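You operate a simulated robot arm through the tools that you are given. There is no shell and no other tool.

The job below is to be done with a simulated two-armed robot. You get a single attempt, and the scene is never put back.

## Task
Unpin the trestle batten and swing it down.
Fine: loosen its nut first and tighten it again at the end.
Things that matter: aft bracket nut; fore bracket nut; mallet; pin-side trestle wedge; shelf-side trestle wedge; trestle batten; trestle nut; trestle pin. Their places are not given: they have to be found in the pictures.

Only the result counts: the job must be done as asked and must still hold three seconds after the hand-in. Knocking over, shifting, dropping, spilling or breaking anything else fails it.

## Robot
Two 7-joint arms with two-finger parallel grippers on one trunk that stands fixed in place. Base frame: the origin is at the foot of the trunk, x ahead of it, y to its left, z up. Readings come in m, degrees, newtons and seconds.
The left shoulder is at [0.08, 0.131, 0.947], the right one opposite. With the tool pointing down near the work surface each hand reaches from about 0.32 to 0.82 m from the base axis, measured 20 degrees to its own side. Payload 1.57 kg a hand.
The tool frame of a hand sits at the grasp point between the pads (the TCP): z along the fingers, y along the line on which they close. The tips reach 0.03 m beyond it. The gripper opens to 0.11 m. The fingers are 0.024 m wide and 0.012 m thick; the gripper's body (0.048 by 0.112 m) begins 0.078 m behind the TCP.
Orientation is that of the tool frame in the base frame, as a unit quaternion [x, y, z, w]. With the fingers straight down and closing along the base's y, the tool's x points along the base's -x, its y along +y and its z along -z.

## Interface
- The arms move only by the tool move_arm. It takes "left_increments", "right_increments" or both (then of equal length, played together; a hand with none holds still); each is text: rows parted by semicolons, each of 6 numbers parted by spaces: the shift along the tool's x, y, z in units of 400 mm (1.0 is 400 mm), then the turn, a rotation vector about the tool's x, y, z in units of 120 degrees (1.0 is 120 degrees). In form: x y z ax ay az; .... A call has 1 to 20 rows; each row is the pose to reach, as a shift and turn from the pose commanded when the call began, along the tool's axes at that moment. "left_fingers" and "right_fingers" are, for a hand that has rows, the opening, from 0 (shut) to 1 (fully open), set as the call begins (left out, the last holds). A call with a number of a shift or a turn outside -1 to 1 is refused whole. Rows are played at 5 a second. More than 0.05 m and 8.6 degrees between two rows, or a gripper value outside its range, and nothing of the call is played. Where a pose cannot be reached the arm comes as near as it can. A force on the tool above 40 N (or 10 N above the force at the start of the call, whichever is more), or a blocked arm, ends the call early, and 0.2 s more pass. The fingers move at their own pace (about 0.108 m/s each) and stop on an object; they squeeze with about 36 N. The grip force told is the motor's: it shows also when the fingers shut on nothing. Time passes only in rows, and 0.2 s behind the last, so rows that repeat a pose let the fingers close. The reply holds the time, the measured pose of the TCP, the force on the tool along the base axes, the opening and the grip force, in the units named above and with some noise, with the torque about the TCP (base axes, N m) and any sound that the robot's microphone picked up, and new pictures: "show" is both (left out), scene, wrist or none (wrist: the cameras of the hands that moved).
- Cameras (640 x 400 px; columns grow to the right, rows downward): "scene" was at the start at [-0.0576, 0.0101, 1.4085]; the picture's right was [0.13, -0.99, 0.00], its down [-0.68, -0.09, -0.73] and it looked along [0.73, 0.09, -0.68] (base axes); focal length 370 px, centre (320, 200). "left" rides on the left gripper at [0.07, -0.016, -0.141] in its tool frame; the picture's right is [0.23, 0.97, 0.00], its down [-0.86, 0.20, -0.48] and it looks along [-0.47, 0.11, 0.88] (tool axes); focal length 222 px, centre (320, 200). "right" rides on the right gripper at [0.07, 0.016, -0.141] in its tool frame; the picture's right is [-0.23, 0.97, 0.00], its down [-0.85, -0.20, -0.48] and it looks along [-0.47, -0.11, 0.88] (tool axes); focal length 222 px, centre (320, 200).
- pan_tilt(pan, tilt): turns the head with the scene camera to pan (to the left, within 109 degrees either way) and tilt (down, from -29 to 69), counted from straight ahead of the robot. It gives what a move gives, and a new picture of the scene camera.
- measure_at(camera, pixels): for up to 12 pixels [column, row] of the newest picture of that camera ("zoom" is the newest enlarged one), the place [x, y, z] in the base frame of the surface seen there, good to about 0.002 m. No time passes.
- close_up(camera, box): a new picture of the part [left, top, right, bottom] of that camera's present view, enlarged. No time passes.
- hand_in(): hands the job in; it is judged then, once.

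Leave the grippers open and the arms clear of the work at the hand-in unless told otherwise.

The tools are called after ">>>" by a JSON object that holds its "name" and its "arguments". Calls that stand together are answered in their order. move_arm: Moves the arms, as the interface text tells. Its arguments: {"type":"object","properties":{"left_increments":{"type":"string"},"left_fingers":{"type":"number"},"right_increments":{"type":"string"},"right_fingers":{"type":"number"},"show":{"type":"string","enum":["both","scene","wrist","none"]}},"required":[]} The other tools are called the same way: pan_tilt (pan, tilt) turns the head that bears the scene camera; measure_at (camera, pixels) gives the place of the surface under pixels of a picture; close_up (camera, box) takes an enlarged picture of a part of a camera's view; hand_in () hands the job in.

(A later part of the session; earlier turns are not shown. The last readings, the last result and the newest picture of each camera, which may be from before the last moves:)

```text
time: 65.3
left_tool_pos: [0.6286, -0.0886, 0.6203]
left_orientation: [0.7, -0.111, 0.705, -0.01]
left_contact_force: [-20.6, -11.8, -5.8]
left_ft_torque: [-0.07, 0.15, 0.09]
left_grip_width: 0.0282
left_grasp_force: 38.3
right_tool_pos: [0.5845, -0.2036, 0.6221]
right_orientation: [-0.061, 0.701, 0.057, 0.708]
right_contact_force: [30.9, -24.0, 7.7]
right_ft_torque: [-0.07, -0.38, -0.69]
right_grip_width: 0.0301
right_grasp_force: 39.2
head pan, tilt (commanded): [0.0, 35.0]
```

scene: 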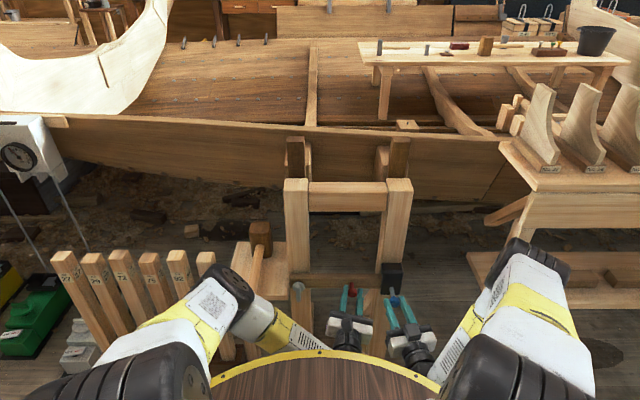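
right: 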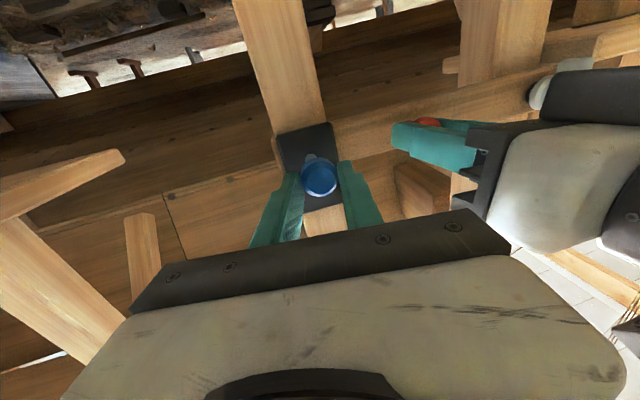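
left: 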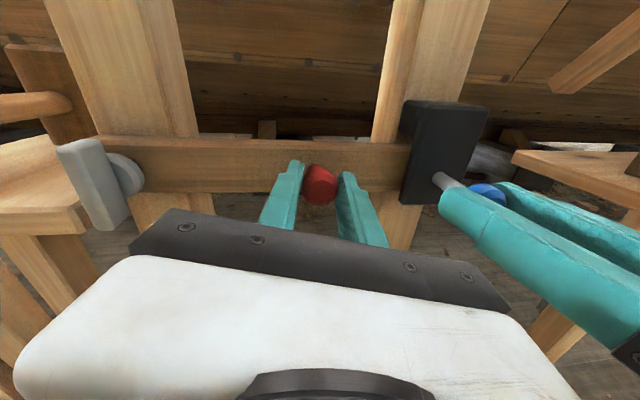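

>>> {"name": "measure_at", "arguments": {"camera": "right", "pixels": [[320, 180], [320, 172], [322, 186], [309, 156]]}}

>>> {"name": "close_up", "arguments": {"camera": "right", "box": [240, 110, 400, 230]}}

```text
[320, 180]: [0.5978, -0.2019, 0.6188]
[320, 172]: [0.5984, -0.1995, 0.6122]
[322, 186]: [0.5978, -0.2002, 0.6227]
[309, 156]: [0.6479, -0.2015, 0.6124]
```

```text
3.33 times, centred on (320, 170) of right
```

zoom: 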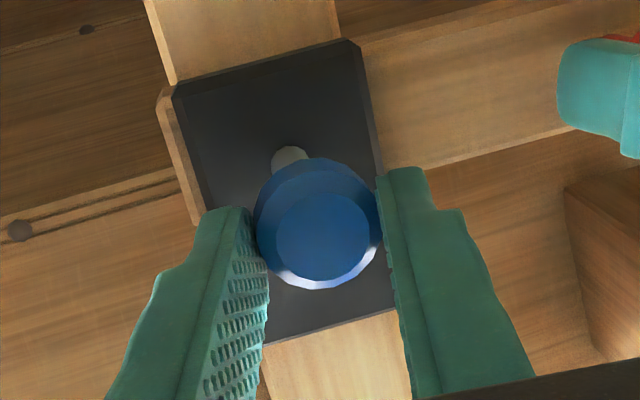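

The knob face stayed at x=0.598 while the hand slipped 4 mm: the pin is captive and fully drawn. The right hand keeps holding it out. Now a test swing: left hand rotates the batten 10° down about the pivot (y 0.059, z 0.621), watching the forces.

>>> {"name": "move_arm", "arguments": {"left_increments": "-0.0157 0.0042 -0.0023 -0.0004 -0.0029 0.0206; -0.0317 0.0059 -0.0024 -0.0008 -0.0059 0.0413; -0.0478 0.0069 -0.0025 -0.0012 -0.0088 0.0619; -0.064 0.0072 -0.0028 -0.0017 -0.0117 0.0825", "right_increments": "0 -0.0007 0.0037 0 0 0; 0 -0.0007 0.0037 0 0 0; 0 -0.0007 0.0037 0 0 0; 0 -0.0007 0.0037 0 0 0", "show": "both"}}

```text
time: 66.3
left_tool_pos: [0.6293, -0.0864, 0.5972]
left_orientation: [0.695, -0.171, 0.694, -0.072]
left_contact_force: [5.1, -20.3, -2.3]
left_ft_torque: [-0.04, -0.45, -0.22]
left_grip_width: 0.0285
left_grasp_force: 38.6
right_tool_pos: [0.5841, -0.2046, 0.6218]
right_orientation: [-0.06, 0.7, 0.058, 0.709]
right_contact_force: [12.0, -29.0, 15.4]
right_ft_torque: [-0.08, -0.41, -0.85]
right_grip_width: 0.03
right_grasp_force: 39.4
head pan, tilt (commanded): [0.0, 35.0]
```

scene: 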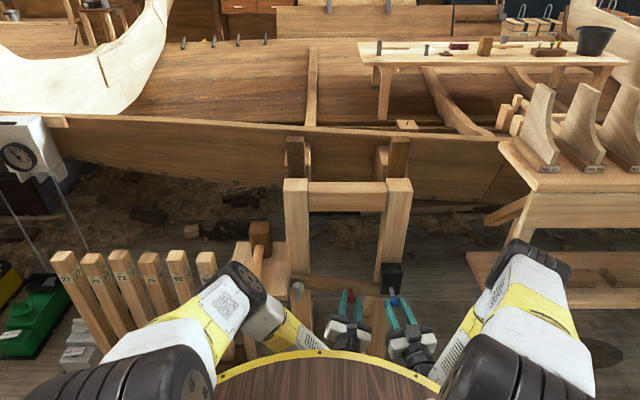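
right: 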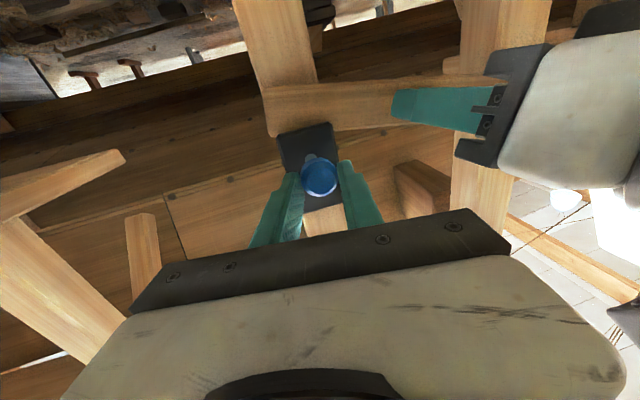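
left: 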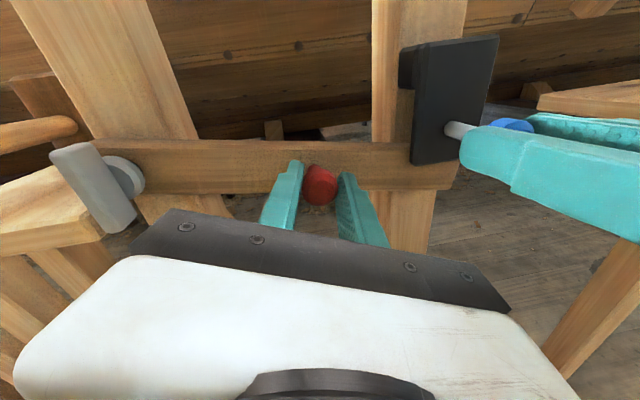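

The batten swings freely; its end has left the housing. I'll check the height of the wooden disc below, then continue the swing in stages.

>>> {"name": "measure_at", "arguments": {"camera": "scene", "pixels": [[320, 380], [320, 354], [240, 372], [300, 305], [340, 340]]}}

>>> {"name": "move_arm", "arguments": {"left_increments": "-0.0254 0.006 0.0003 -0.0007 -0.0047 0.033; -0.0513 0.0077 0.0001 -0.0013 -0.0094 0.066; -0.0773 0.0077 -0.0005 -0.002 -0.0141 0.099; -0.1032 0.0058 -0.0012 -0.0027 -0.0188 0.132; -0.1289 0.0022 -0.0023 -0.0033 -0.0234 0.165", "right_increments": "-0.0015 -0.003 -0.0005 0 0 0; -0.0015 -0.003 -0.0005 0 0 0; -0.0015 -0.003 -0.0005 0 0 0; -0.0015 -0.003 -0.0005 0 0 0; -0.0015 -0.003 -0.0005 0 0 0", "show": "both"}}

```text
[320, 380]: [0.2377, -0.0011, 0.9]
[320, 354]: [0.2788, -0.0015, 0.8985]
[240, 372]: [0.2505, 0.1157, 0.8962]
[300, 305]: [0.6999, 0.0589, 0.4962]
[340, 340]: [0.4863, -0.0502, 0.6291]
```

```text
time: 67.5
left_tool_pos: [0.6282, -0.0675, 0.5481]
left_orientation: [0.673, -0.289, 0.653, -0.193]
left_contact_force: [22.3, -24.5, -14.9]
left_ft_torque: [-0.13, -0.28, -0.23]
left_grip_width: 0.0287
left_grasp_force: 38.1
right_tool_pos: [0.5855, -0.2047, 0.6226]
right_orientation: [-0.06, 0.701, 0.059, 0.708]
right_contact_force: [11.4, -23.7, 13.6]
right_ft_torque: [-0.03, -0.33, -0.75]
right_grip_width: 0.0295
right_grasp_force: 39.2
head pan, tilt (commanded): [0.0, 35.0]
```

scene: 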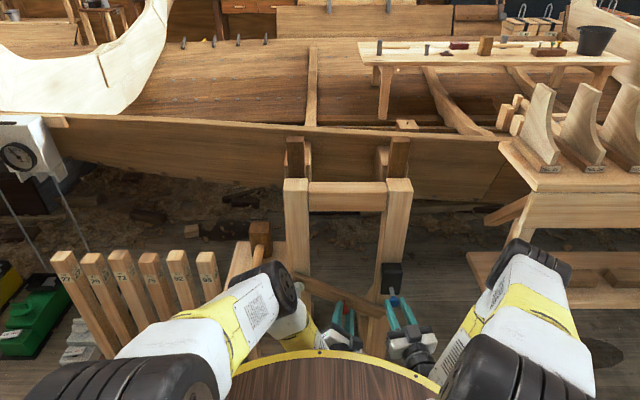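
right: 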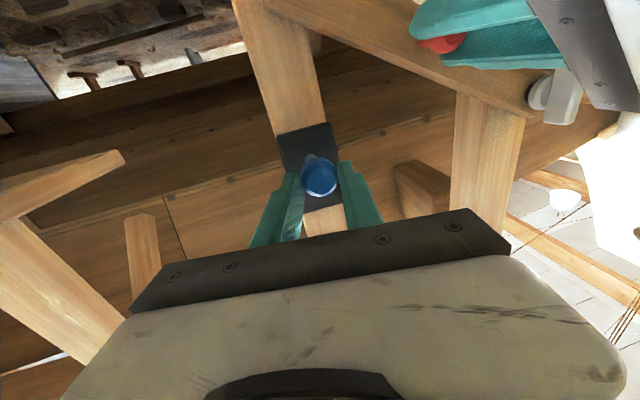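
left: 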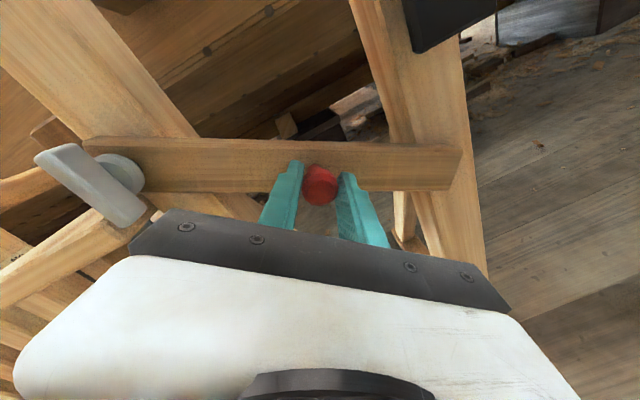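

Swung 30° so far; outward radial force ~28 N means my radius is slightly short, and +22 N in x. I'll trim outward 1.5 mm and forward 1 mm while continuing 20° more.

>>> {"name": "move_arm", "arguments": {"left_increments": "-0.0252 0.0069 0.003 -0.0007 -0.0047 0.033; -0.0511 0.0086 0.0028 -0.0013 -0.0094 0.066; -0.0771 0.0086 0.0022 -0.002 -0.0141 0.099; -0.103 0.0067 0.0015 -0.0027 -0.0188 0.132; -0.1287 0.0031 0.0004 -0.0033 -0.0234 0.165", "show": "both"}}

```text
time: 68.3
left_tool_pos: [0.6298, -0.0558, 0.5287]
left_orientation: [0.655, -0.363, 0.613, -0.252]
left_contact_force: [5.2, -7.5, -7.3]
left_ft_torque: [-0.03, 0.12, 0.23]
left_grip_width: 0.0284
left_grasp_force: 38.4
left hand out of reach, approached as far as the arm can: row 3, 4
right_tool_pos: [0.5855, -0.2036, 0.6211]
right_orientation: [-0.062, 0.701, 0.058, 0.708]
right_contact_force: [-0.8, -6.7, -0.7]
right_ft_torque: [0.02, -0.02, -0.38]
right_grip_width: 0.0299
right_grasp_force: 39.3
head pan, tilt (commanded): [0.0, 35.0]
stopped in row 4 (left hand): the force on the tool passed its limit at 48 N (the readings are from after the stop); the commanded pose is now the measured one
```

scene: 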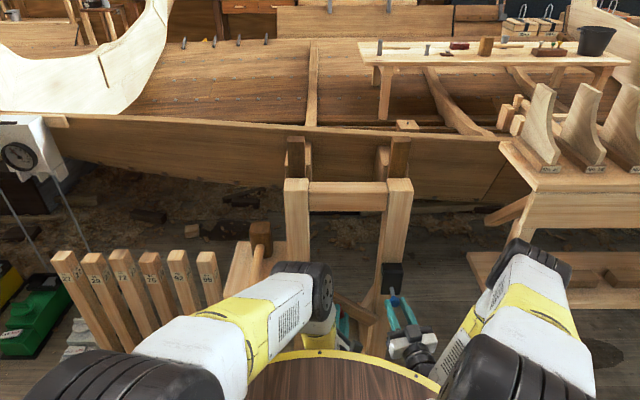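
left: 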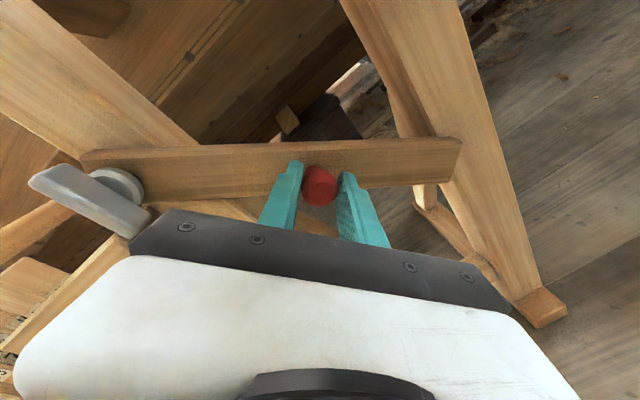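

The left arm reached its limit at about 39° of swing (TCP (0.63, −0.056, 0.529)) and stopped safely; forces are now small and the handle is still gripped. I'll test whether the batten hangs freely by opening the left fingers just 5 mm as a loose cage (the lower finger stays under the handle).

>>> {"name": "move_arm", "arguments": {"left_increments": "0 0 0 0 0 0; 0 0 0 0 0 0; 0 0 0 0 0 0", "left_fingers": 0.31, "show": "both"}}

```text
time: 69.1
left_tool_pos: [0.6304, -0.0574, 0.5277]
left_orientation: [0.654, -0.363, 0.613, -0.253]
left_contact_force: [0.2, -0.2, 0.3]
left_ft_torque: [-0.02, 0.0, 0.04]
left_grip_width: 0.034
left_grasp_force: 0.1
right_tool_pos: [0.5861, -0.2051, 0.6219]
right_orientation: [-0.061, 0.701, 0.058, 0.708]
right_contact_force: [-0.6, -10.3, -4.7]
right_ft_torque: [-0.09, 0.14, -0.41]
right_grip_width: 0.0299
right_grasp_force: 39.2
head pan, tilt (commanded): [0.0, 35.0]
```

scene: 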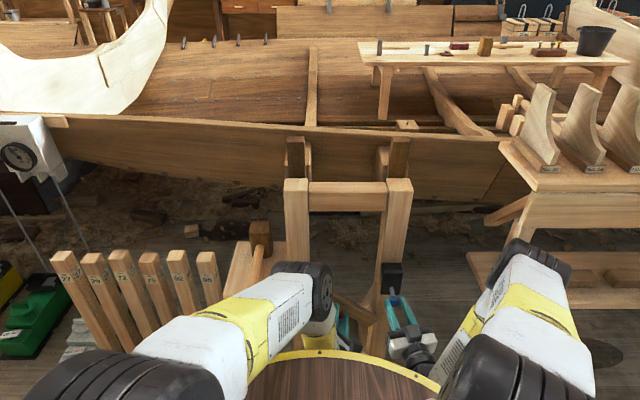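
left: 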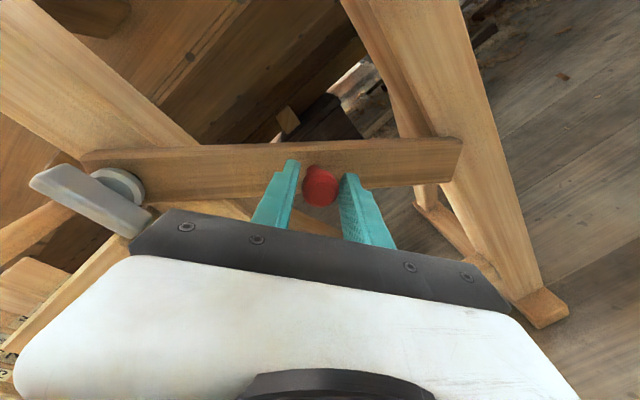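

No force at all: friction holds the batten where it is, so I can let go safely. Now I'll open the right hand on the pin and see whether the pin stays drawn.

>>> {"name": "move_arm", "arguments": {"right_increments": "0 0 0 0 0 0; 0 0 0 0 0 0; 0 0 0 0 0 0", "right_fingers": 0.55, "show": "both"}}

>>> {"name": "close_up", "arguments": {"camera": "right", "box": [220, 90, 420, 230]}}

```text
time: 69.9
left_tool_pos: [0.6303, -0.0565, 0.5276]
left_orientation: [0.655, -0.363, 0.613, -0.252]
left_contact_force: [0.0, 0.0, 1.1]
left_ft_torque: [-0.01, 0.01, -0.01]
left_grip_width: 0.0341
left_grasp_force: 0.1
right_tool_pos: [0.5851, -0.2036, 0.6231]
right_orientation: [-0.061, 0.702, 0.059, 0.708]
right_contact_force: [0.4, 0.8, 0.3]
right_ft_torque: [-0.01, 0.0, -0.01]
right_grip_width: 0.0603
right_grasp_force: 0.1
head pan, tilt (commanded): [0.0, 35.0]
```

scene: 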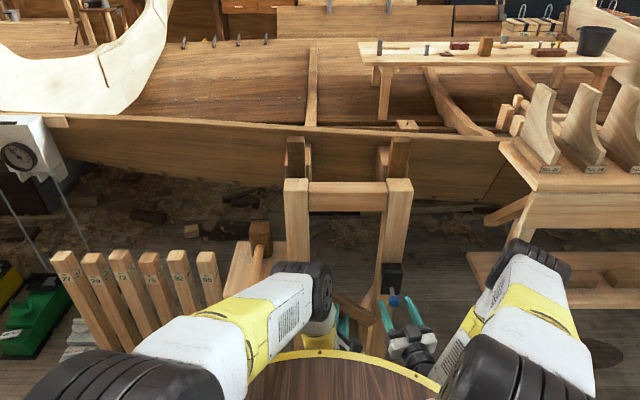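
right: 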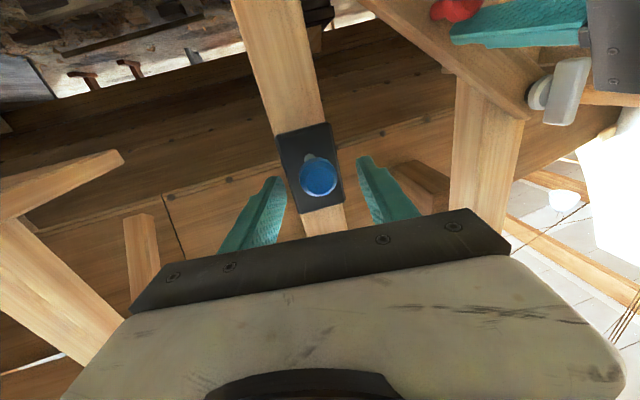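

```text
2.86 times, centred on (320, 160) of right
```

zoom: 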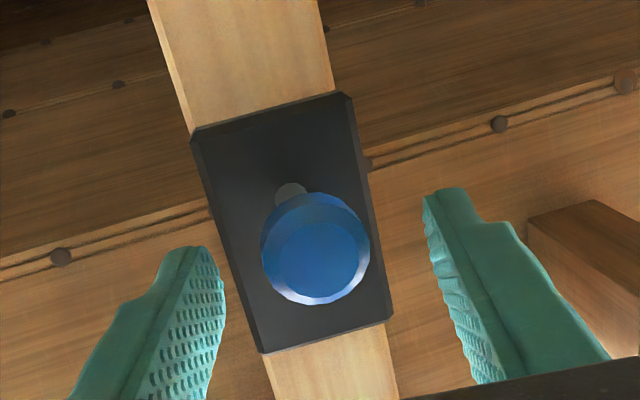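

The pin stays drawn. Plan: back the left hand off, park it up and left; then use the right hand, pitched down, to guide the handle the rest of the way. First retreat the left hand straight back 55 mm with fingers opened to 0.055.

>>> {"name": "move_arm", "arguments": {"left_increments": "0 0 0 0 0 0; 0.0005 0.0057 -0.0339 0 0 0; 0.001 0.0115 -0.0678 0 0 0; 0.0016 0.0172 -0.1017 0 0 0; 0.0021 0.0229 -0.1356 0 0 0; 0.0021 0.0229 -0.1356 0 0 0", "right_increments": "0 0 -0.03 0 0 0; 0 0 -0.06 0 0 0; 0 0 -0.09 0 0 0; 0 0 -0.12 0 0 0; 0 0 -0.15 0 0 0; 0 0 -0.15 0 0 0", "left_fingers": 0.5, "show": "both"}}

```text
time: 71.3
left_tool_pos: [0.5751, -0.0567, 0.528]
left_orientation: [0.655, -0.363, 0.613, -0.254]
left_contact_force: [-0.3, 0.1, -0.3]
left_ft_torque: [-0.02, 0.0, 0.02]
left_grip_width: 0.055
left_grasp_force: 0.0
right_tool_pos: [0.5251, -0.2144, 0.6231]
right_orientation: [-0.062, 0.702, 0.06, 0.707]
right_contact_force: [-0.9, -0.6, -1.1]
right_ft_torque: [0.01, 0.03, -0.02]
right_grip_width: 0.0605
right_grasp_force: 0.1
head pan, tilt (commanded): [0.0, 35.0]
```

scene: 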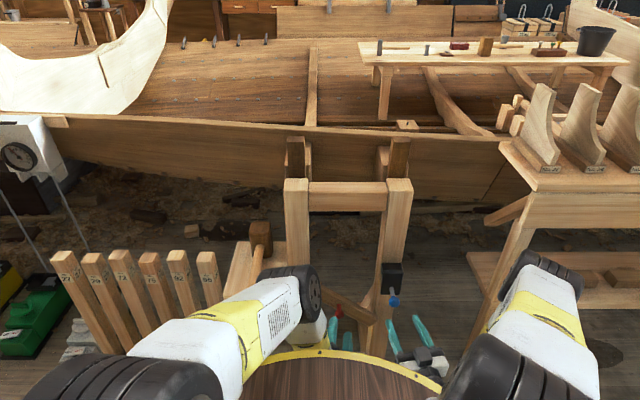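
right: 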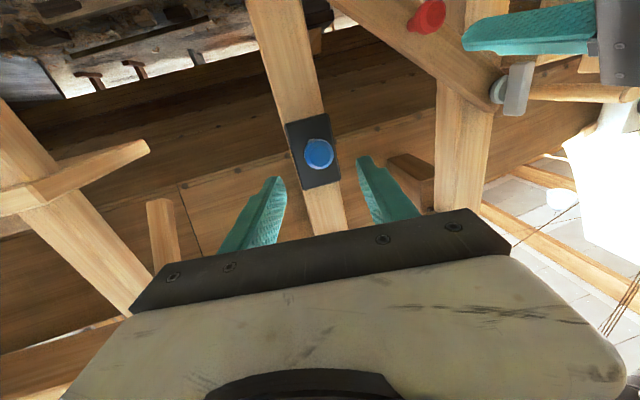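
left: 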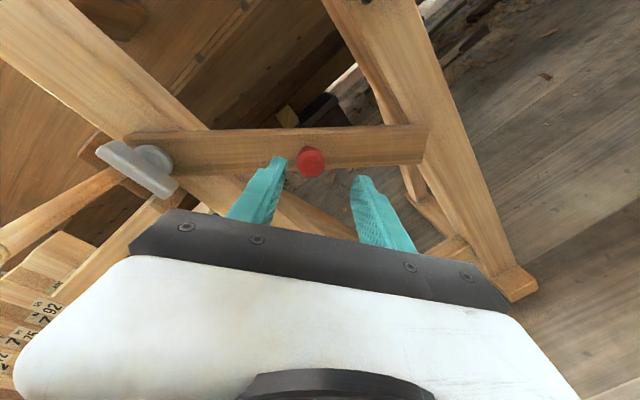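

Batten stays at ~39°. Park the left hand up-left at about (0.57, 0.12, 0.74), with roll −170° and level.

>>> {"name": "move_arm", "arguments": {"left_increments": "-0.0021 -0.0754 -0.0142 0.0087 0.0025 -0.0387; -0.0041 -0.1508 -0.0284 0.0173 0.005 -0.0774; -0.0062 -0.2262 -0.0426 0.026 0.0074 -0.1161; -0.0082 -0.3016 -0.0568 0.0346 0.0099 -0.1548; -0.0103 -0.3769 -0.0709 0.0433 0.0124 -0.1935; -0.0123 -0.4523 -0.0851 0.0519 0.0149 -0.2322; -0.0144 -0.5277 -0.0993 0.0606 0.0173 -0.2709; -0.0164 -0.6031 -0.1135 0.0692 0.0198 -0.3096; -0.0185 -0.6785 -0.1277 0.0779 0.0223 -0.3483; -0.0185 -0.6785 -0.1277 0.0779 0.0223 -0.3483", "show": "both"}}

```text
time: 73.5
left_tool_pos: [0.5713, 0.124, 0.7417]
left_orientation: [0.704, -0.061, 0.705, -0.06]
left_contact_force: [-0.2, 0.0, -1.0]
left_ft_torque: [0.01, 0.01, 0.04]
left_grip_width: 0.0551
left_grasp_force: 0.0
right_tool_pos: [0.5254, -0.2134, 0.6227]
right_orientation: [-0.061, 0.7, 0.058, 0.709]
right_contact_force: [-0.3, -0.1, 0.4]
right_ft_torque: [0.0, 0.0, -0.04]
right_grip_width: 0.0605
right_grasp_force: 0.1
head pan, tilt (commanded): [0.0, 35.0]
```

scene: 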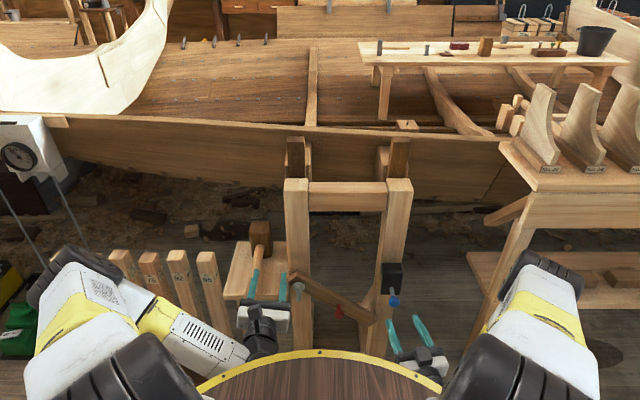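
left: 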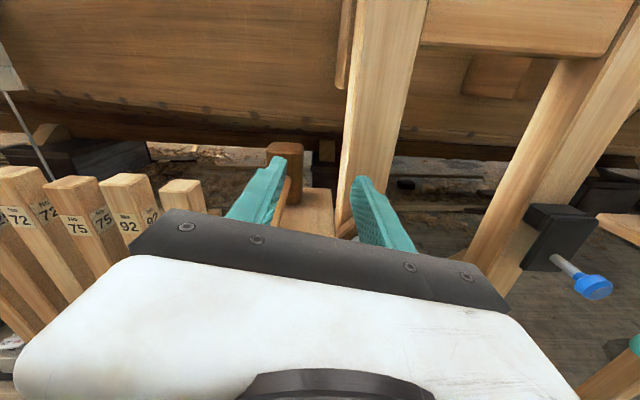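

Everything is clear now in the scene: batten at ~39°, red handle at (339,312). I'll measure the handle and batten ends.

>>> {"name": "measure_at", "arguments": {"camera": "scene", "pixels": [[339, 310], [340, 314], [298, 288], [330, 297], [368, 316], [375, 321], [300, 279], [394, 302], [391, 280], [297, 297]]}}

>>> {"name": "close_up", "arguments": {"camera": "scene", "box": [220, 240, 440, 380]}}

>>> {"name": "close_up", "arguments": {"camera": "right", "box": [330, 0, 600, 170]}}

>>> {"name": "measure_at", "arguments": {"camera": "right", "pixels": [[432, 13], [425, 15], [438, 15], [495, 90], [400, 30]]}}

```text
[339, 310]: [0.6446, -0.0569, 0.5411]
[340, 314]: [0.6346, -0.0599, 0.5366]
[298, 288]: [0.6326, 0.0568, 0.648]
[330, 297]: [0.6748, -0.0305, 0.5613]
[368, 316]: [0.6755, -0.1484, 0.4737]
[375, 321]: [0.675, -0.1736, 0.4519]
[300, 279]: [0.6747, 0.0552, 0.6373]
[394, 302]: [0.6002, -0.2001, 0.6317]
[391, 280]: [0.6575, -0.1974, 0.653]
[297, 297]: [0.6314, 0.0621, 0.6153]
```

```text
2.86 times, centred on (330, 310) of scene
```

zoom: 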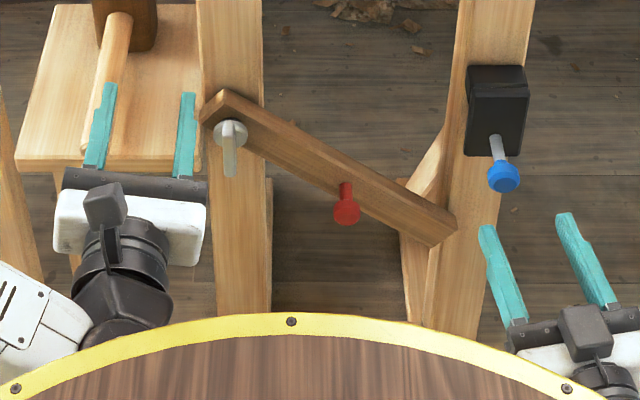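

```text
2.35 times, centred on (465, 85) of right
```

zoom: 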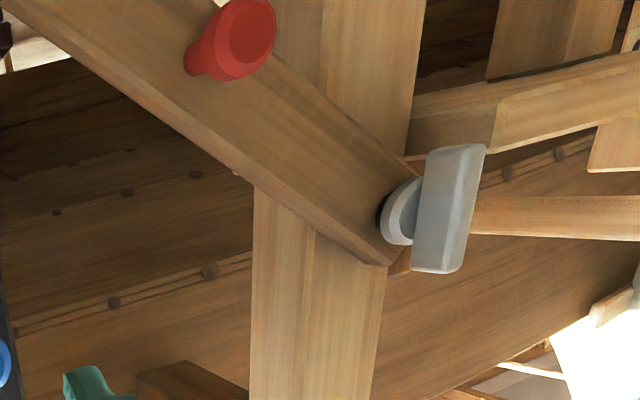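

```text
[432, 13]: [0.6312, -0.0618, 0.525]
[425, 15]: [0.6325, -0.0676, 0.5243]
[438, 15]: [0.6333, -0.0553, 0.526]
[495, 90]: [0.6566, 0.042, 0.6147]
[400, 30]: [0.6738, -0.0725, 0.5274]
```

Handle centre ≈ (0.632, −0.060, 0.526), batten at ~38°. I'll move the left hand farther out of the way (to y≈0.245, z≈0.78) and bring the right hand to a 45° pitched-down pre-grasp at (0.585, −0.060, 0.584).

>>> {"name": "move_arm", "arguments": {"left_increments": "0.0116 -0.0783 -0.0188 0 0 0; 0.0231 -0.1565 -0.0375 0 0 0; 0.0347 -0.2348 -0.0563 0 0 0; 0.0463 -0.313 -0.075 0 0 0; 0.0463 -0.313 -0.075 0 0 0; 0.0463 -0.313 -0.075 0 0 0; 0.0463 -0.313 -0.075 0 0 0; 0.0463 -0.313 -0.075 0 0 0; 0.0463 -0.313 -0.075 0 0 0; 0.0463 -0.313 -0.075 0 0 0; 0.0463 -0.313 -0.075 0 0 0", "right_increments": "0 0 0 0 0 0; 0 0 0 0 0 0; 0.0122 0.0442 0.0262 0.0094 0.0475 0.0042; 0.0244 0.0884 0.0525 0.0189 0.095 0.0084; 0.0366 0.1326 0.0787 0.0283 0.1425 0.0126; 0.0488 0.1768 0.1049 0.0378 0.19 0.0168; 0.0609 0.2209 0.1311 0.0472 0.2375 0.021; 0.0731 0.2651 0.1574 0.0566 0.285 0.0252; 0.0853 0.3093 0.1836 0.0661 0.3325 0.0294; 0.0975 0.3535 0.2098 0.0755 0.38 0.0336; 0.0975 0.3535 0.2098 0.0755 0.38 0.0336", "show": "both"}}

```text
time: 75.9
left_tool_pos: [0.538, 0.2395, 0.7801]
left_orientation: [0.704, -0.061, 0.705, -0.06]
left_contact_force: [0.2, -0.1, 0.1]
left_ft_torque: [-0.02, -0.01, -0.01]
left_grip_width: 0.0552
left_grasp_force: 0.1
right_tool_pos: [0.5867, -0.0598, 0.5835]
right_orientation: [-0.001, 0.924, 0.001, 0.381]
right_contact_force: [0.6, 0.9, 0.5]
right_ft_torque: [-0.03, -0.02, 0.02]
right_grip_width: 0.0602
right_grasp_force: 0.0
head pan, tilt (commanded): [0.0, 35.0]
```

scene: 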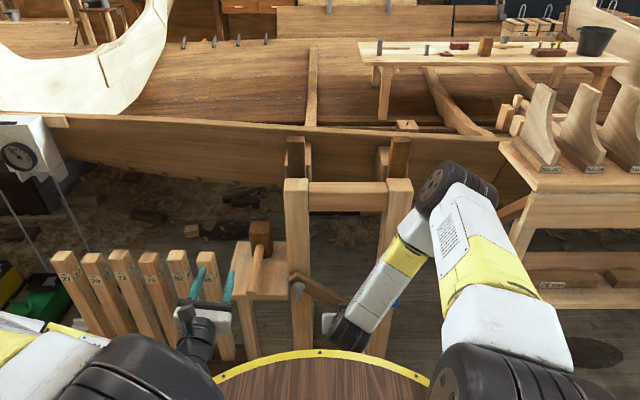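
right: 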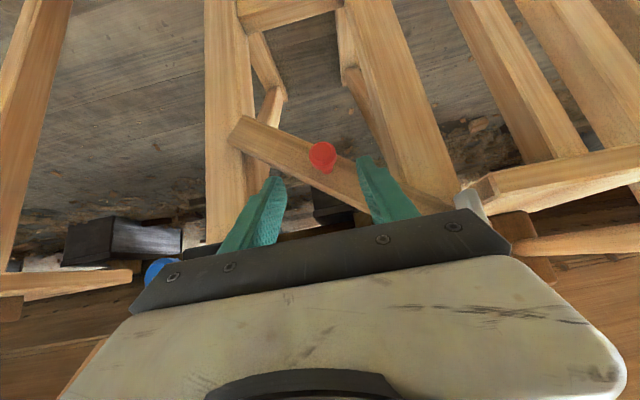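
left: 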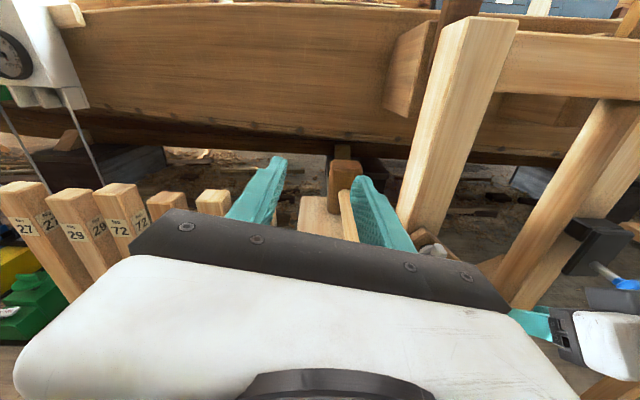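

The right hand reached its pre-grasp; the red handle is between the fingers. But the right elbow has moved forward; I'll measure its distance to the trestle and the pin knob.

>>> {"name": "measure_at", "arguments": {"camera": "scene", "pixels": [[425, 195], [450, 170], [420, 215], [405, 260], [388, 265], [378, 300], [395, 280], [365, 310], [397, 304], [385, 315], [400, 210], [440, 185]]}}

>>> {"name": "close_up", "arguments": {"camera": "scene", "box": [280, 150, 520, 370]}}

```text
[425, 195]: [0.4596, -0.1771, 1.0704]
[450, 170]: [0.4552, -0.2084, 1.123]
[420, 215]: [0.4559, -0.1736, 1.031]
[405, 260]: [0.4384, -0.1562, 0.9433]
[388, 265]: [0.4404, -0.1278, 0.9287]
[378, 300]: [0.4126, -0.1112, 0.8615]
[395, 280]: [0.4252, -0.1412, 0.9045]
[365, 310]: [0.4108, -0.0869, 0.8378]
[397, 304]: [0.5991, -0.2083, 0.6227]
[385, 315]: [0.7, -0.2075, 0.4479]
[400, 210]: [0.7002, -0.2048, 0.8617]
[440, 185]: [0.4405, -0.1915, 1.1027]
```

```text
1.82 times, centred on (400, 260) of scene
```

zoom: 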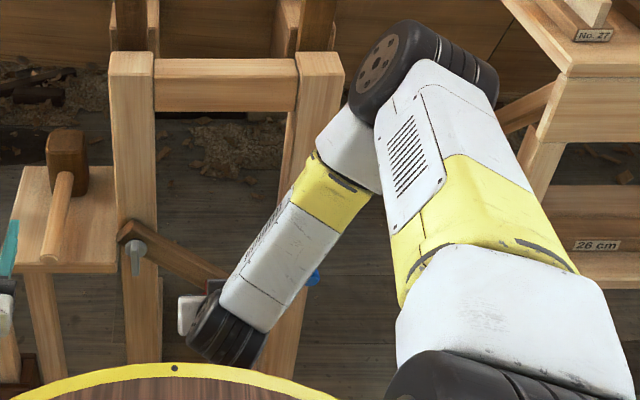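

Elbow is 0.2 m clear. Measuring the handle from the right wrist view to fine-tune.

>>> {"name": "measure_at", "arguments": {"camera": "right", "pixels": [[322, 155], [315, 160], [330, 160], [322, 146], [322, 168], [300, 160], [345, 175]]}}

>>> {"name": "close_up", "arguments": {"camera": "right", "box": [220, 100, 420, 240]}}

```text
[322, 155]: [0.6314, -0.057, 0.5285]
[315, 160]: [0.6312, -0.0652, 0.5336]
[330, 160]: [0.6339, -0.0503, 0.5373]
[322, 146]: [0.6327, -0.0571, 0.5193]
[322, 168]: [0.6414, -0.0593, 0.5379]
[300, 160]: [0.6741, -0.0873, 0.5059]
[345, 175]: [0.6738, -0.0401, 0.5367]
```

```text
2.86 times, centred on (320, 170) of right
```

zoom: 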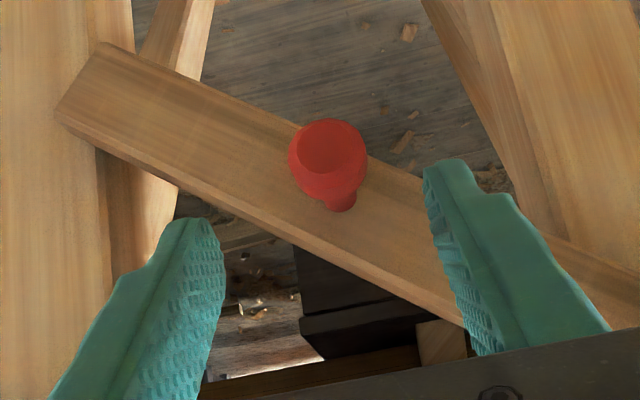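

Knob centre ≈ (0.642, −0.058, 0.528). Advancing the right hand 67 mm along its axis so the fingers straddle the handle.

>>> {"name": "move_arm", "arguments": {"right_increments": "-0.0005 0.0011 0.0418 0 0 0; -0.0009 0.0023 0.0836 0 0 0; -0.0014 0.0034 0.1255 0 0 0; -0.0018 0.0045 0.1673 0 0 0; -0.0018 0.0045 0.1673 0 0 0", "show": "wrist"}}

```text
time: 77.1
left_tool_pos: [0.5384, 0.2401, 0.7789]
left_orientation: [0.704, -0.061, 0.705, -0.061]
left_contact_force: [-0.4, 0.8, 1.2]
left_ft_torque: [0.0, -0.03, 0.02]
left_grip_width: 0.0549
left_grasp_force: 0.0
right_tool_pos: [0.6325, -0.0579, 0.5364]
right_orientation: [0.0, 0.924, 0.0, 0.381]
right_contact_force: [0.1, 0.3, 0.6]
right_ft_torque: [0.02, 0.01, -0.05]
right_grip_width: 0.0605
right_grasp_force: 0.0
head pan, tilt (commanded): [0.0, 35.0]
```

right: 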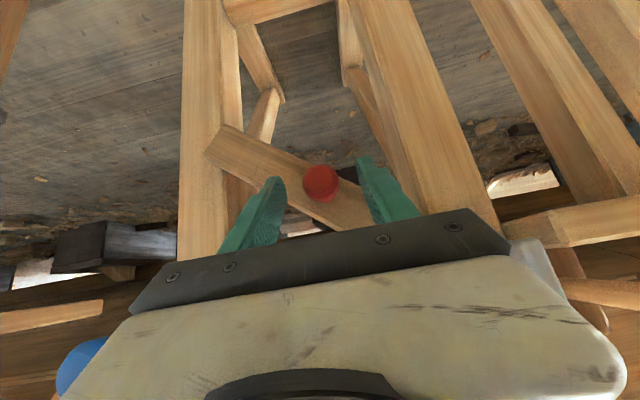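

The handle is between the fingers with no contact. I'll close to a loose cage (0.034 m) and guide the handle along the arc from 38° to about 62°.

>>> {"name": "move_arm", "arguments": {"right_increments": "0 0 0 0 0 0; 0 0 0 0 0 0; 0.0107 0.0128 0.0108 0 0 0; 0.0192 0.024 0.0193 0 0 0; 0.029 0.0383 0.0292 0 0 0; 0.0384 0.053 0.0386 0 0 0; 0.047 0.0685 0.0472 0 0 0; 0.0551 0.0848 0.0554 0 0 0; 0.0627 0.1015 0.063 0 0 0; 0.0695 0.1188 0.0699 0 0 0; 0.0695 0.1188 0.0699 0 0 0", "right_fingers": 0.31, "show": "both"}}

```text
time: 79.5
left_tool_pos: [0.5395, 0.2404, 0.7803]
left_orientation: [0.704, -0.061, 0.705, -0.061]
left_contact_force: [0.4, -0.7, 0.0]
left_ft_torque: [-0.01, -0.04, -0.03]
left_grip_width: 0.0552
left_grasp_force: 0.1
right_tool_pos: [0.6337, -0.011, 0.4984]
right_orientation: [0.0, 0.924, 0.0, 0.382]
right_contact_force: [0.0, -1.1, 0.2]
right_ft_torque: [-0.02, 0.04, -0.04]
right_grip_width: 0.0357
right_grasp_force: 0.7
head pan, tilt (commanded): [0.0, 35.0]
```

scene: 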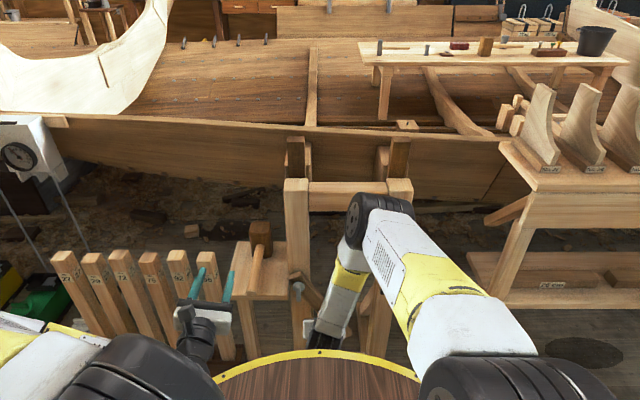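
right: 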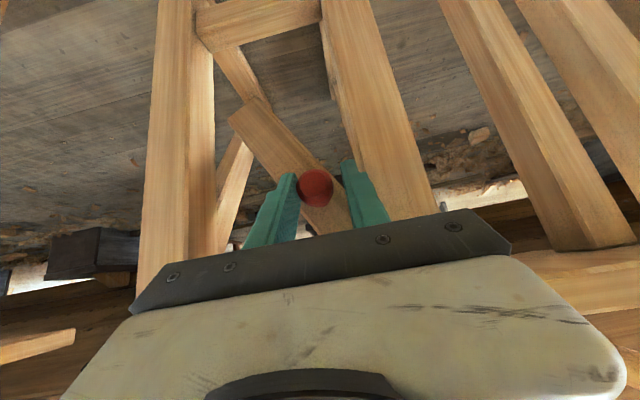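

The batten follows with almost no force. I'll check the elbow clearance to the crossbeam before continuing.

>>> {"name": "measure_at", "arguments": {"camera": "scene", "pixels": [[358, 215], [375, 200], [405, 205], [355, 240], [345, 280], [335, 320], [365, 225], [300, 190], [350, 195], [400, 192]]}}

```text
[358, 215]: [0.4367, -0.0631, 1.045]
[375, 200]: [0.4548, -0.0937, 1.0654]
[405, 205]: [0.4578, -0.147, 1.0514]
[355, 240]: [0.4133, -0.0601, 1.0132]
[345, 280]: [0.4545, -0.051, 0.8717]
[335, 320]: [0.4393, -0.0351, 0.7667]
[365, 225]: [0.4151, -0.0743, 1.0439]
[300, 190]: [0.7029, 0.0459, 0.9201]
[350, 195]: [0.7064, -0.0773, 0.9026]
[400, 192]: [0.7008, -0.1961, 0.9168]
```

Elbow is 0.24 m clear of the crossbeam. Continue guiding the handle to the bottom of its arc (62° → 90°).

>>> {"name": "move_arm", "arguments": {"right_increments": "0.0062 0.0178 0.0062 0 0 0; 0.0118 0.0358 0.0119 0 0 0; 0.0165 0.0545 0.0166 0 0 0; 0.0208 0.0733 0.0209 0 0 0; 0.0243 0.0925 0.0244 0 0 0; 0.0271 0.112 0.0272 0 0 0; 0.0292 0.1315 0.0294 0 0 0; 0.0304 0.1513 0.0306 0 0 0; 0.0308 0.165 0.031 0 0 0; 0.0312 0.1778 0.0313 0 0 0; 0.0312 0.1778 0.0313 0 0 0", "show": "both"}}

```text
time: 81.9
left_tool_pos: [0.5387, 0.2403, 0.7791]
left_orientation: [0.704, -0.062, 0.705, -0.06]
left_contact_force: [0.0, -0.4, -0.4]
left_ft_torque: [0.01, -0.03, 0.0]
left_grip_width: 0.055
left_grasp_force: 0.1
right_tool_pos: [0.6324, 0.0594, 0.4803]
right_orientation: [0.0, 0.925, -0.001, 0.381]
right_contact_force: [-1.3, -2.1, 0.9]
right_ft_torque: [-0.03, 0.01, -0.02]
right_grip_width: 0.0363
right_grasp_force: 1.1
head pan, tilt (commanded): [0.0, 35.0]
```

scene: 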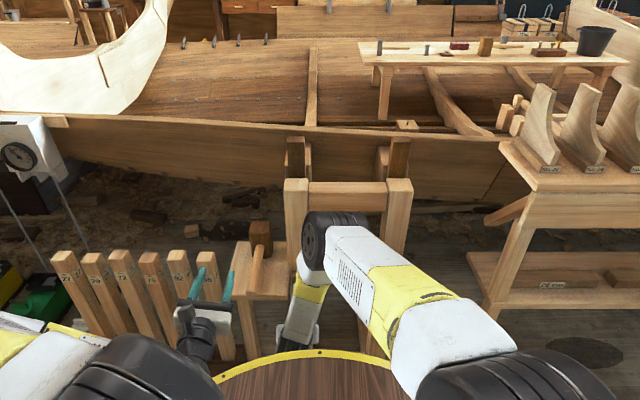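
right: 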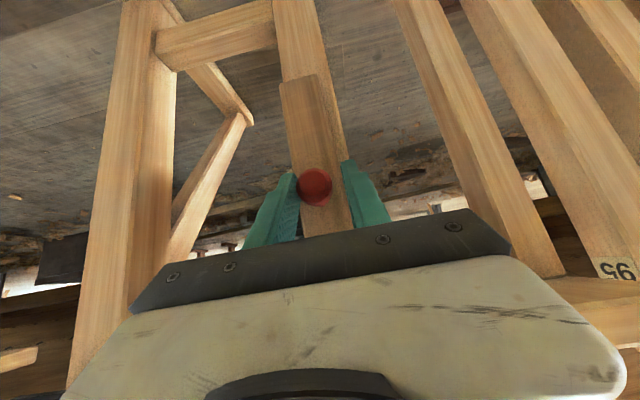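

The batten is nearly vertical in front of the left upright. Measuring the batten and handle to see the remaining angle.

>>> {"name": "measure_at", "arguments": {"camera": "right", "pixels": [[315, 187], [287, 92], [312, 85], [300, 90], [290, 130], [325, 130], [298, 160], [308, 120], [330, 160], [295, 215], [325, 225]]}}

>>> {"name": "close_up", "arguments": {"camera": "right", "box": [220, 60, 420, 260]}}

```text
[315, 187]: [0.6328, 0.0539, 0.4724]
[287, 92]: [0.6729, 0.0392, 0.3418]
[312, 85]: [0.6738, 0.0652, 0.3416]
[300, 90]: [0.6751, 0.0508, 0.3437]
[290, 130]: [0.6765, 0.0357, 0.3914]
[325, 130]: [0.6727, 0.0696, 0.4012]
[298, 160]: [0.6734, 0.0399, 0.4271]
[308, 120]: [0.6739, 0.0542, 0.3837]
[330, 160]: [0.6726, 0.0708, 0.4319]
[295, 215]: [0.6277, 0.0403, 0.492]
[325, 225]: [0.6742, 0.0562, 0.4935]
```

```text
2.00 times, centred on (320, 160) of right
```

zoom: 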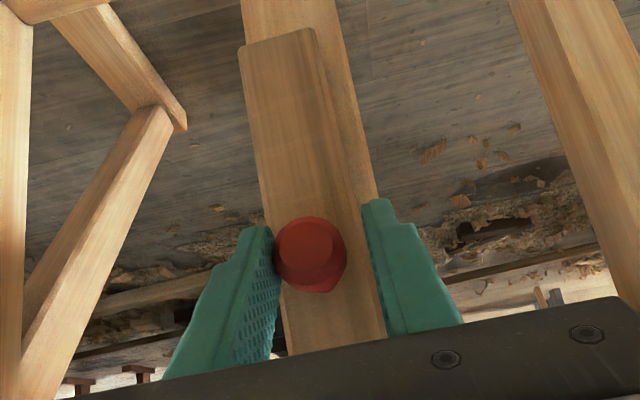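

The batten is about 1.5° short of vertical (bottom end y≈0.052, pivot y≈0.059). Closing the right fingers fully on the handle will centre it at y≈0.0594.

>>> {"name": "move_arm", "arguments": {"right_increments": "0 0 0 0 0 0; 0 0 0 0 0 0; 0 0 0 0 0 0; 0 0 0 0 0 0", "right_fingers": 0, "show": "wrist"}}

```text
time: 82.9
left_tool_pos: [0.5398, 0.2401, 0.7811]
left_orientation: [0.704, -0.062, 0.705, -0.061]
left_contact_force: [0.8, 0.7, -0.1]
left_ft_torque: [-0.01, -0.04, 0.01]
left_grip_width: 0.055
left_grasp_force: 0.0
right_tool_pos: [0.6318, 0.0601, 0.4784]
right_orientation: [-0.001, 0.924, 0.0, 0.381]
right_contact_force: [0.8, -0.2, -4.2]
right_ft_torque: [0.01, -0.01, -0.01]
right_grip_width: 0.0276
right_grasp_force: 37.7
head pan, tilt (commanded): [0.0, 35.0]
```

right: 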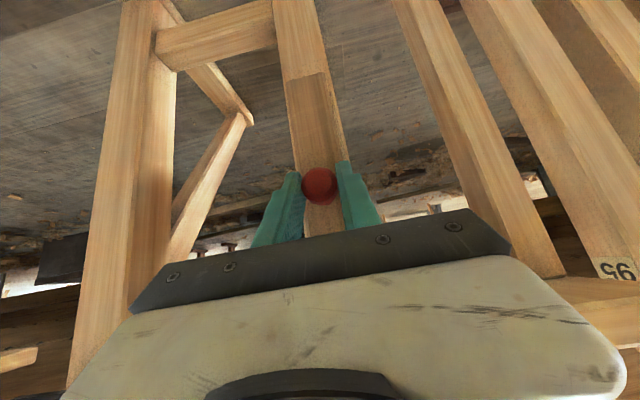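

>>> {"name": "measure_at", "arguments": {"camera": "right", "pixels": [[320, 185], [292, 90], [318, 83], [305, 88], [293, 110], [326, 110], [297, 140], [332, 140]]}}

>>> {"name": "close_up", "arguments": {"camera": "right", "box": [220, 60, 420, 260]}}

```text
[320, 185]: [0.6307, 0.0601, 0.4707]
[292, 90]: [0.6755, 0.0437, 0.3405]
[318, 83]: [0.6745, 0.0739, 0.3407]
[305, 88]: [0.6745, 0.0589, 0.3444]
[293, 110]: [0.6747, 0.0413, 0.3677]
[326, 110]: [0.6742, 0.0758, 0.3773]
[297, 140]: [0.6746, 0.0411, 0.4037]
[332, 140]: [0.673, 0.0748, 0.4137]
```

```text
2.00 times, centred on (320, 160) of right
```

zoom: 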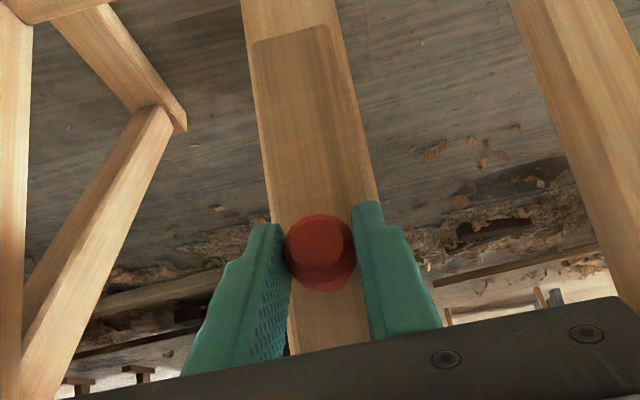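

The batten is vertical now (bottom centre y≈0.059, handle 0.060). Release the right hand and retreat along its axis 80 mm.

>>> {"name": "move_arm", "arguments": {"right_increments": "0 0 0 0 0 0; 0 0 0 0 0 0; 0 0 -0.05 0 0 0; 0 0 -0.1 0 0 0; 0 0 -0.15 0 0 0; 0 0 -0.2 0 0 0; 0 0 -0.2 0 0 0", "right_fingers": 0.5, "show": "wrist"}}

```text
time: 84.5
left_tool_pos: [0.5388, 0.2399, 0.7795]
left_orientation: [0.704, -0.062, 0.705, -0.061]
left_contact_force: [-0.5, 0.0, -1.1]
left_ft_torque: [0.01, -0.02, -0.02]
left_grip_width: 0.055
left_grasp_force: 0.1
right_tool_pos: [0.5761, 0.0615, 0.5338]
right_orientation: [0.0, 0.924, 0.001, 0.382]
right_contact_force: [0.5, -0.2, 0.0]
right_ft_torque: [0.01, 0.04, 0.03]
right_grip_width: 0.0549
right_grasp_force: 0.0
head pan, tilt (commanded): [0.0, 35.0]
```

right: 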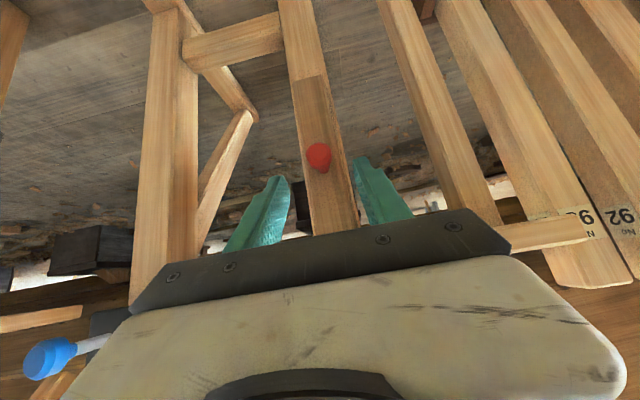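

The batten stays put. Park the right hand at about (0.51, −0.22, 0.68), level, clear of the drawn pin (knob face x=0.598).

>>> {"name": "move_arm", "arguments": {"right_increments": "-0.0156 -0.0782 -0.0416 0 -0.0417 0; -0.0312 -0.1564 -0.0832 0 -0.0833 0; -0.0468 -0.2346 -0.1248 0 -0.125 0; -0.0624 -0.3128 -0.1664 0 -0.1667 0; -0.0779 -0.391 -0.2081 0 -0.2083 0; -0.0935 -0.4692 -0.2497 0 -0.25 0; -0.1091 -0.5474 -0.2913 0 -0.2917 0; -0.1247 -0.6256 -0.3329 0 -0.3333 0; -0.1403 -0.7038 -0.3745 0 -0.375 0; -0.1403 -0.7038 -0.3745 0 -0.375 0", "show": "scene"}}

```text
time: 86.7
left_tool_pos: [0.5399, 0.2412, 0.7786]
left_orientation: [0.704, -0.061, 0.705, -0.061]
left_contact_force: [0.0, -0.3, 0.5]
left_ft_torque: [0.04, 0.04, -0.02]
left_grip_width: 0.0549
left_grasp_force: 0.1
right_tool_pos: [0.5121, -0.2234, 0.6822]
right_orientation: [0.0, 0.708, 0.001, 0.706]
right_contact_force: [0.3, -0.4, 0.2]
right_ft_torque: [0.0, -0.03, -0.01]
right_grip_width: 0.0553
right_grasp_force: 0.0
head pan, tilt (commanded): [0.0, 35.0]
```

scene: 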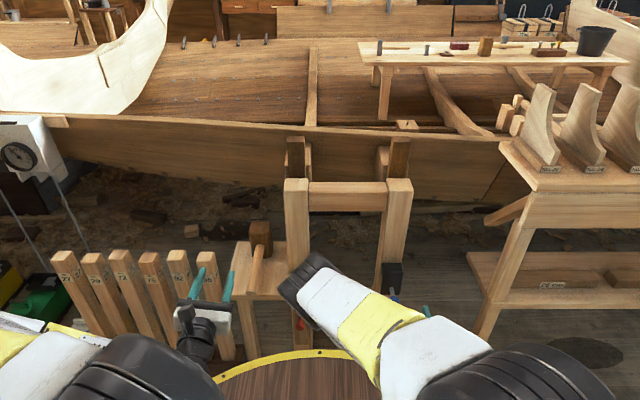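

The right elbow ended inward; I'll return the right hand to a tool-down parking pose farther right (0.51, −0.29, 0.78), which swings its elbow back to its own side.

>>> {"name": "move_arm", "arguments": {"right_increments": "-0.0208 -0.0146 0 0 0.0625 0; -0.0417 -0.0292 0 0 0.125 0; -0.0625 -0.0438 0 0 0.1875 0; -0.0833 -0.0583 0 0 0.25 0; -0.1042 -0.0729 0 0 0.3125 0; -0.125 -0.0875 0 0 0.375 0; -0.1458 -0.1021 0 0 0.4375 0; -0.1667 -0.1167 0 0 0.5 0; -0.1875 -0.1313 0 0 0.5625 0; -0.2083 -0.1458 0 0 0.625 0; -0.2292 -0.1604 0 0 0.6875 0; -0.25 -0.175 0 0 0.75 0; -0.25 -0.175 0 0 0.75 0", "show": "scene"}}

```text
time: 89.5
left_tool_pos: [0.5398, 0.2393, 0.7797]
left_orientation: [0.704, -0.061, 0.705, -0.061]
left_contact_force: [0.9, -0.4, -0.1]
left_ft_torque: [0.02, -0.05, 0.01]
left_grip_width: 0.0549
left_grasp_force: 0.0
right_tool_pos: [0.5113, -0.2929, 0.7821]
right_orientation: [-0.001, 1.0, 0.0, -0.001]
right_contact_force: [-0.2, -0.6, 0.1]
right_ft_torque: [0.0, 0.02, -0.02]
right_grip_width: 0.0549
right_grasp_force: 0.1
right hand out of reach, approached as far as the arm can: row 11
head pan, tilt (commanded): [0.0, 35.0]
```

scene: 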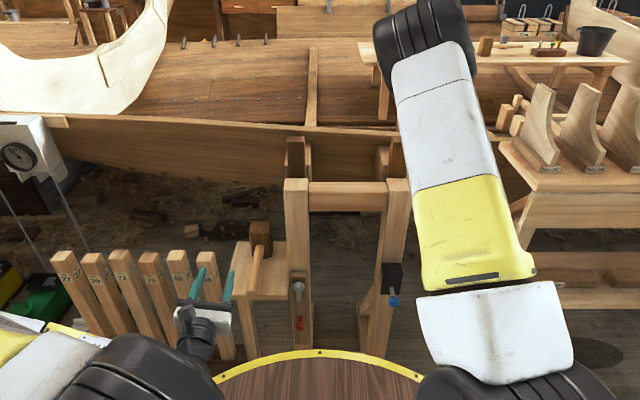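

The right arm is clear. The scene shows the batten hanging, red handle at (299,324), nut at (298,288), pin drawn. Now bring the left hand in front of the nut at (0.577, 0.059, 0.621), roll −170°.

>>> {"name": "move_arm", "arguments": {"left_increments": "-0.0391 0.0644 0.0116 0 0 0; -0.0782 0.1288 0.0231 0 0 0; -0.1173 0.1931 0.0347 0 0 0; -0.1564 0.2575 0.0463 0 0 0; -0.1955 0.3219 0.0578 0 0 0; -0.2346 0.3863 0.0694 0 0 0; -0.2737 0.4506 0.0809 0 0 0; -0.3128 0.515 0.0925 0 0 0; -0.3128 0.515 0.0925 0 0 0", "left_fingers": 0.45, "show": "both"}}

```text
time: 91.5
left_tool_pos: [0.5763, 0.0593, 0.6217]
left_orientation: [0.704, -0.061, 0.705, -0.061]
left_contact_force: [-0.5, 0.2, -0.1]
left_ft_torque: [-0.01, -0.02, -0.02]
left_grip_width: 0.0494
left_grasp_force: 0.0
right_tool_pos: [0.5116, -0.2912, 0.7829]
right_orientation: [-0.001, 1.0, 0.0, -0.002]
right_contact_force: [-0.4, 0.1, -0.3]
right_ft_torque: [0.02, -0.03, -0.01]
right_grip_width: 0.0552
right_grasp_force: 0.0
head pan, tilt (commanded): [0.0, 35.0]
```

scene: 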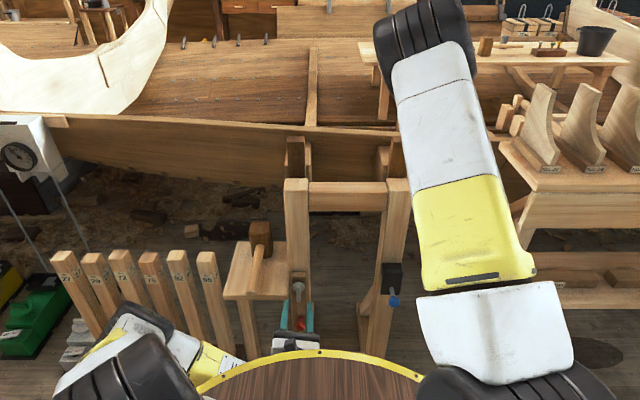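
left: 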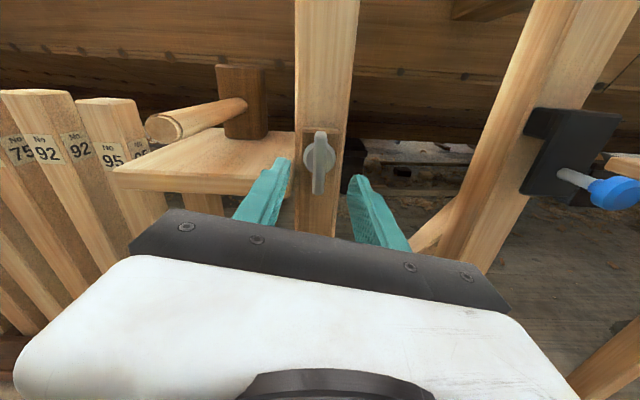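

Bar is between the left fingers. Measure its line before gripping.

>>> {"name": "measure_at", "arguments": {"camera": "left", "pixels": [[320, 137], [320, 150], [319, 165], [318, 180], [317, 190], [308, 155], [333, 155]]}}

>>> {"name": "close_up", "arguments": {"camera": "left", "box": [250, 110, 390, 210]}}

```text
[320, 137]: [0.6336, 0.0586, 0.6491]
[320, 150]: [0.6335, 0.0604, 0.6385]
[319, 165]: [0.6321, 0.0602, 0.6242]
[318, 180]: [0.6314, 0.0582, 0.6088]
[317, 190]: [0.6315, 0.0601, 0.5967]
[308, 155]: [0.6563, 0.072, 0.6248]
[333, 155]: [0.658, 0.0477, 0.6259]
```

```text
4.00 times, centred on (320, 160) of left
```

zoom: 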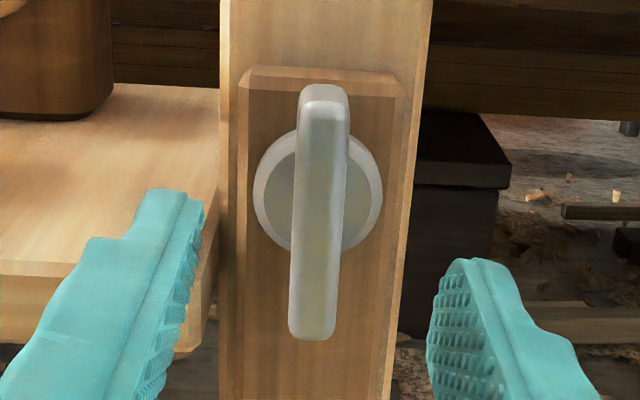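

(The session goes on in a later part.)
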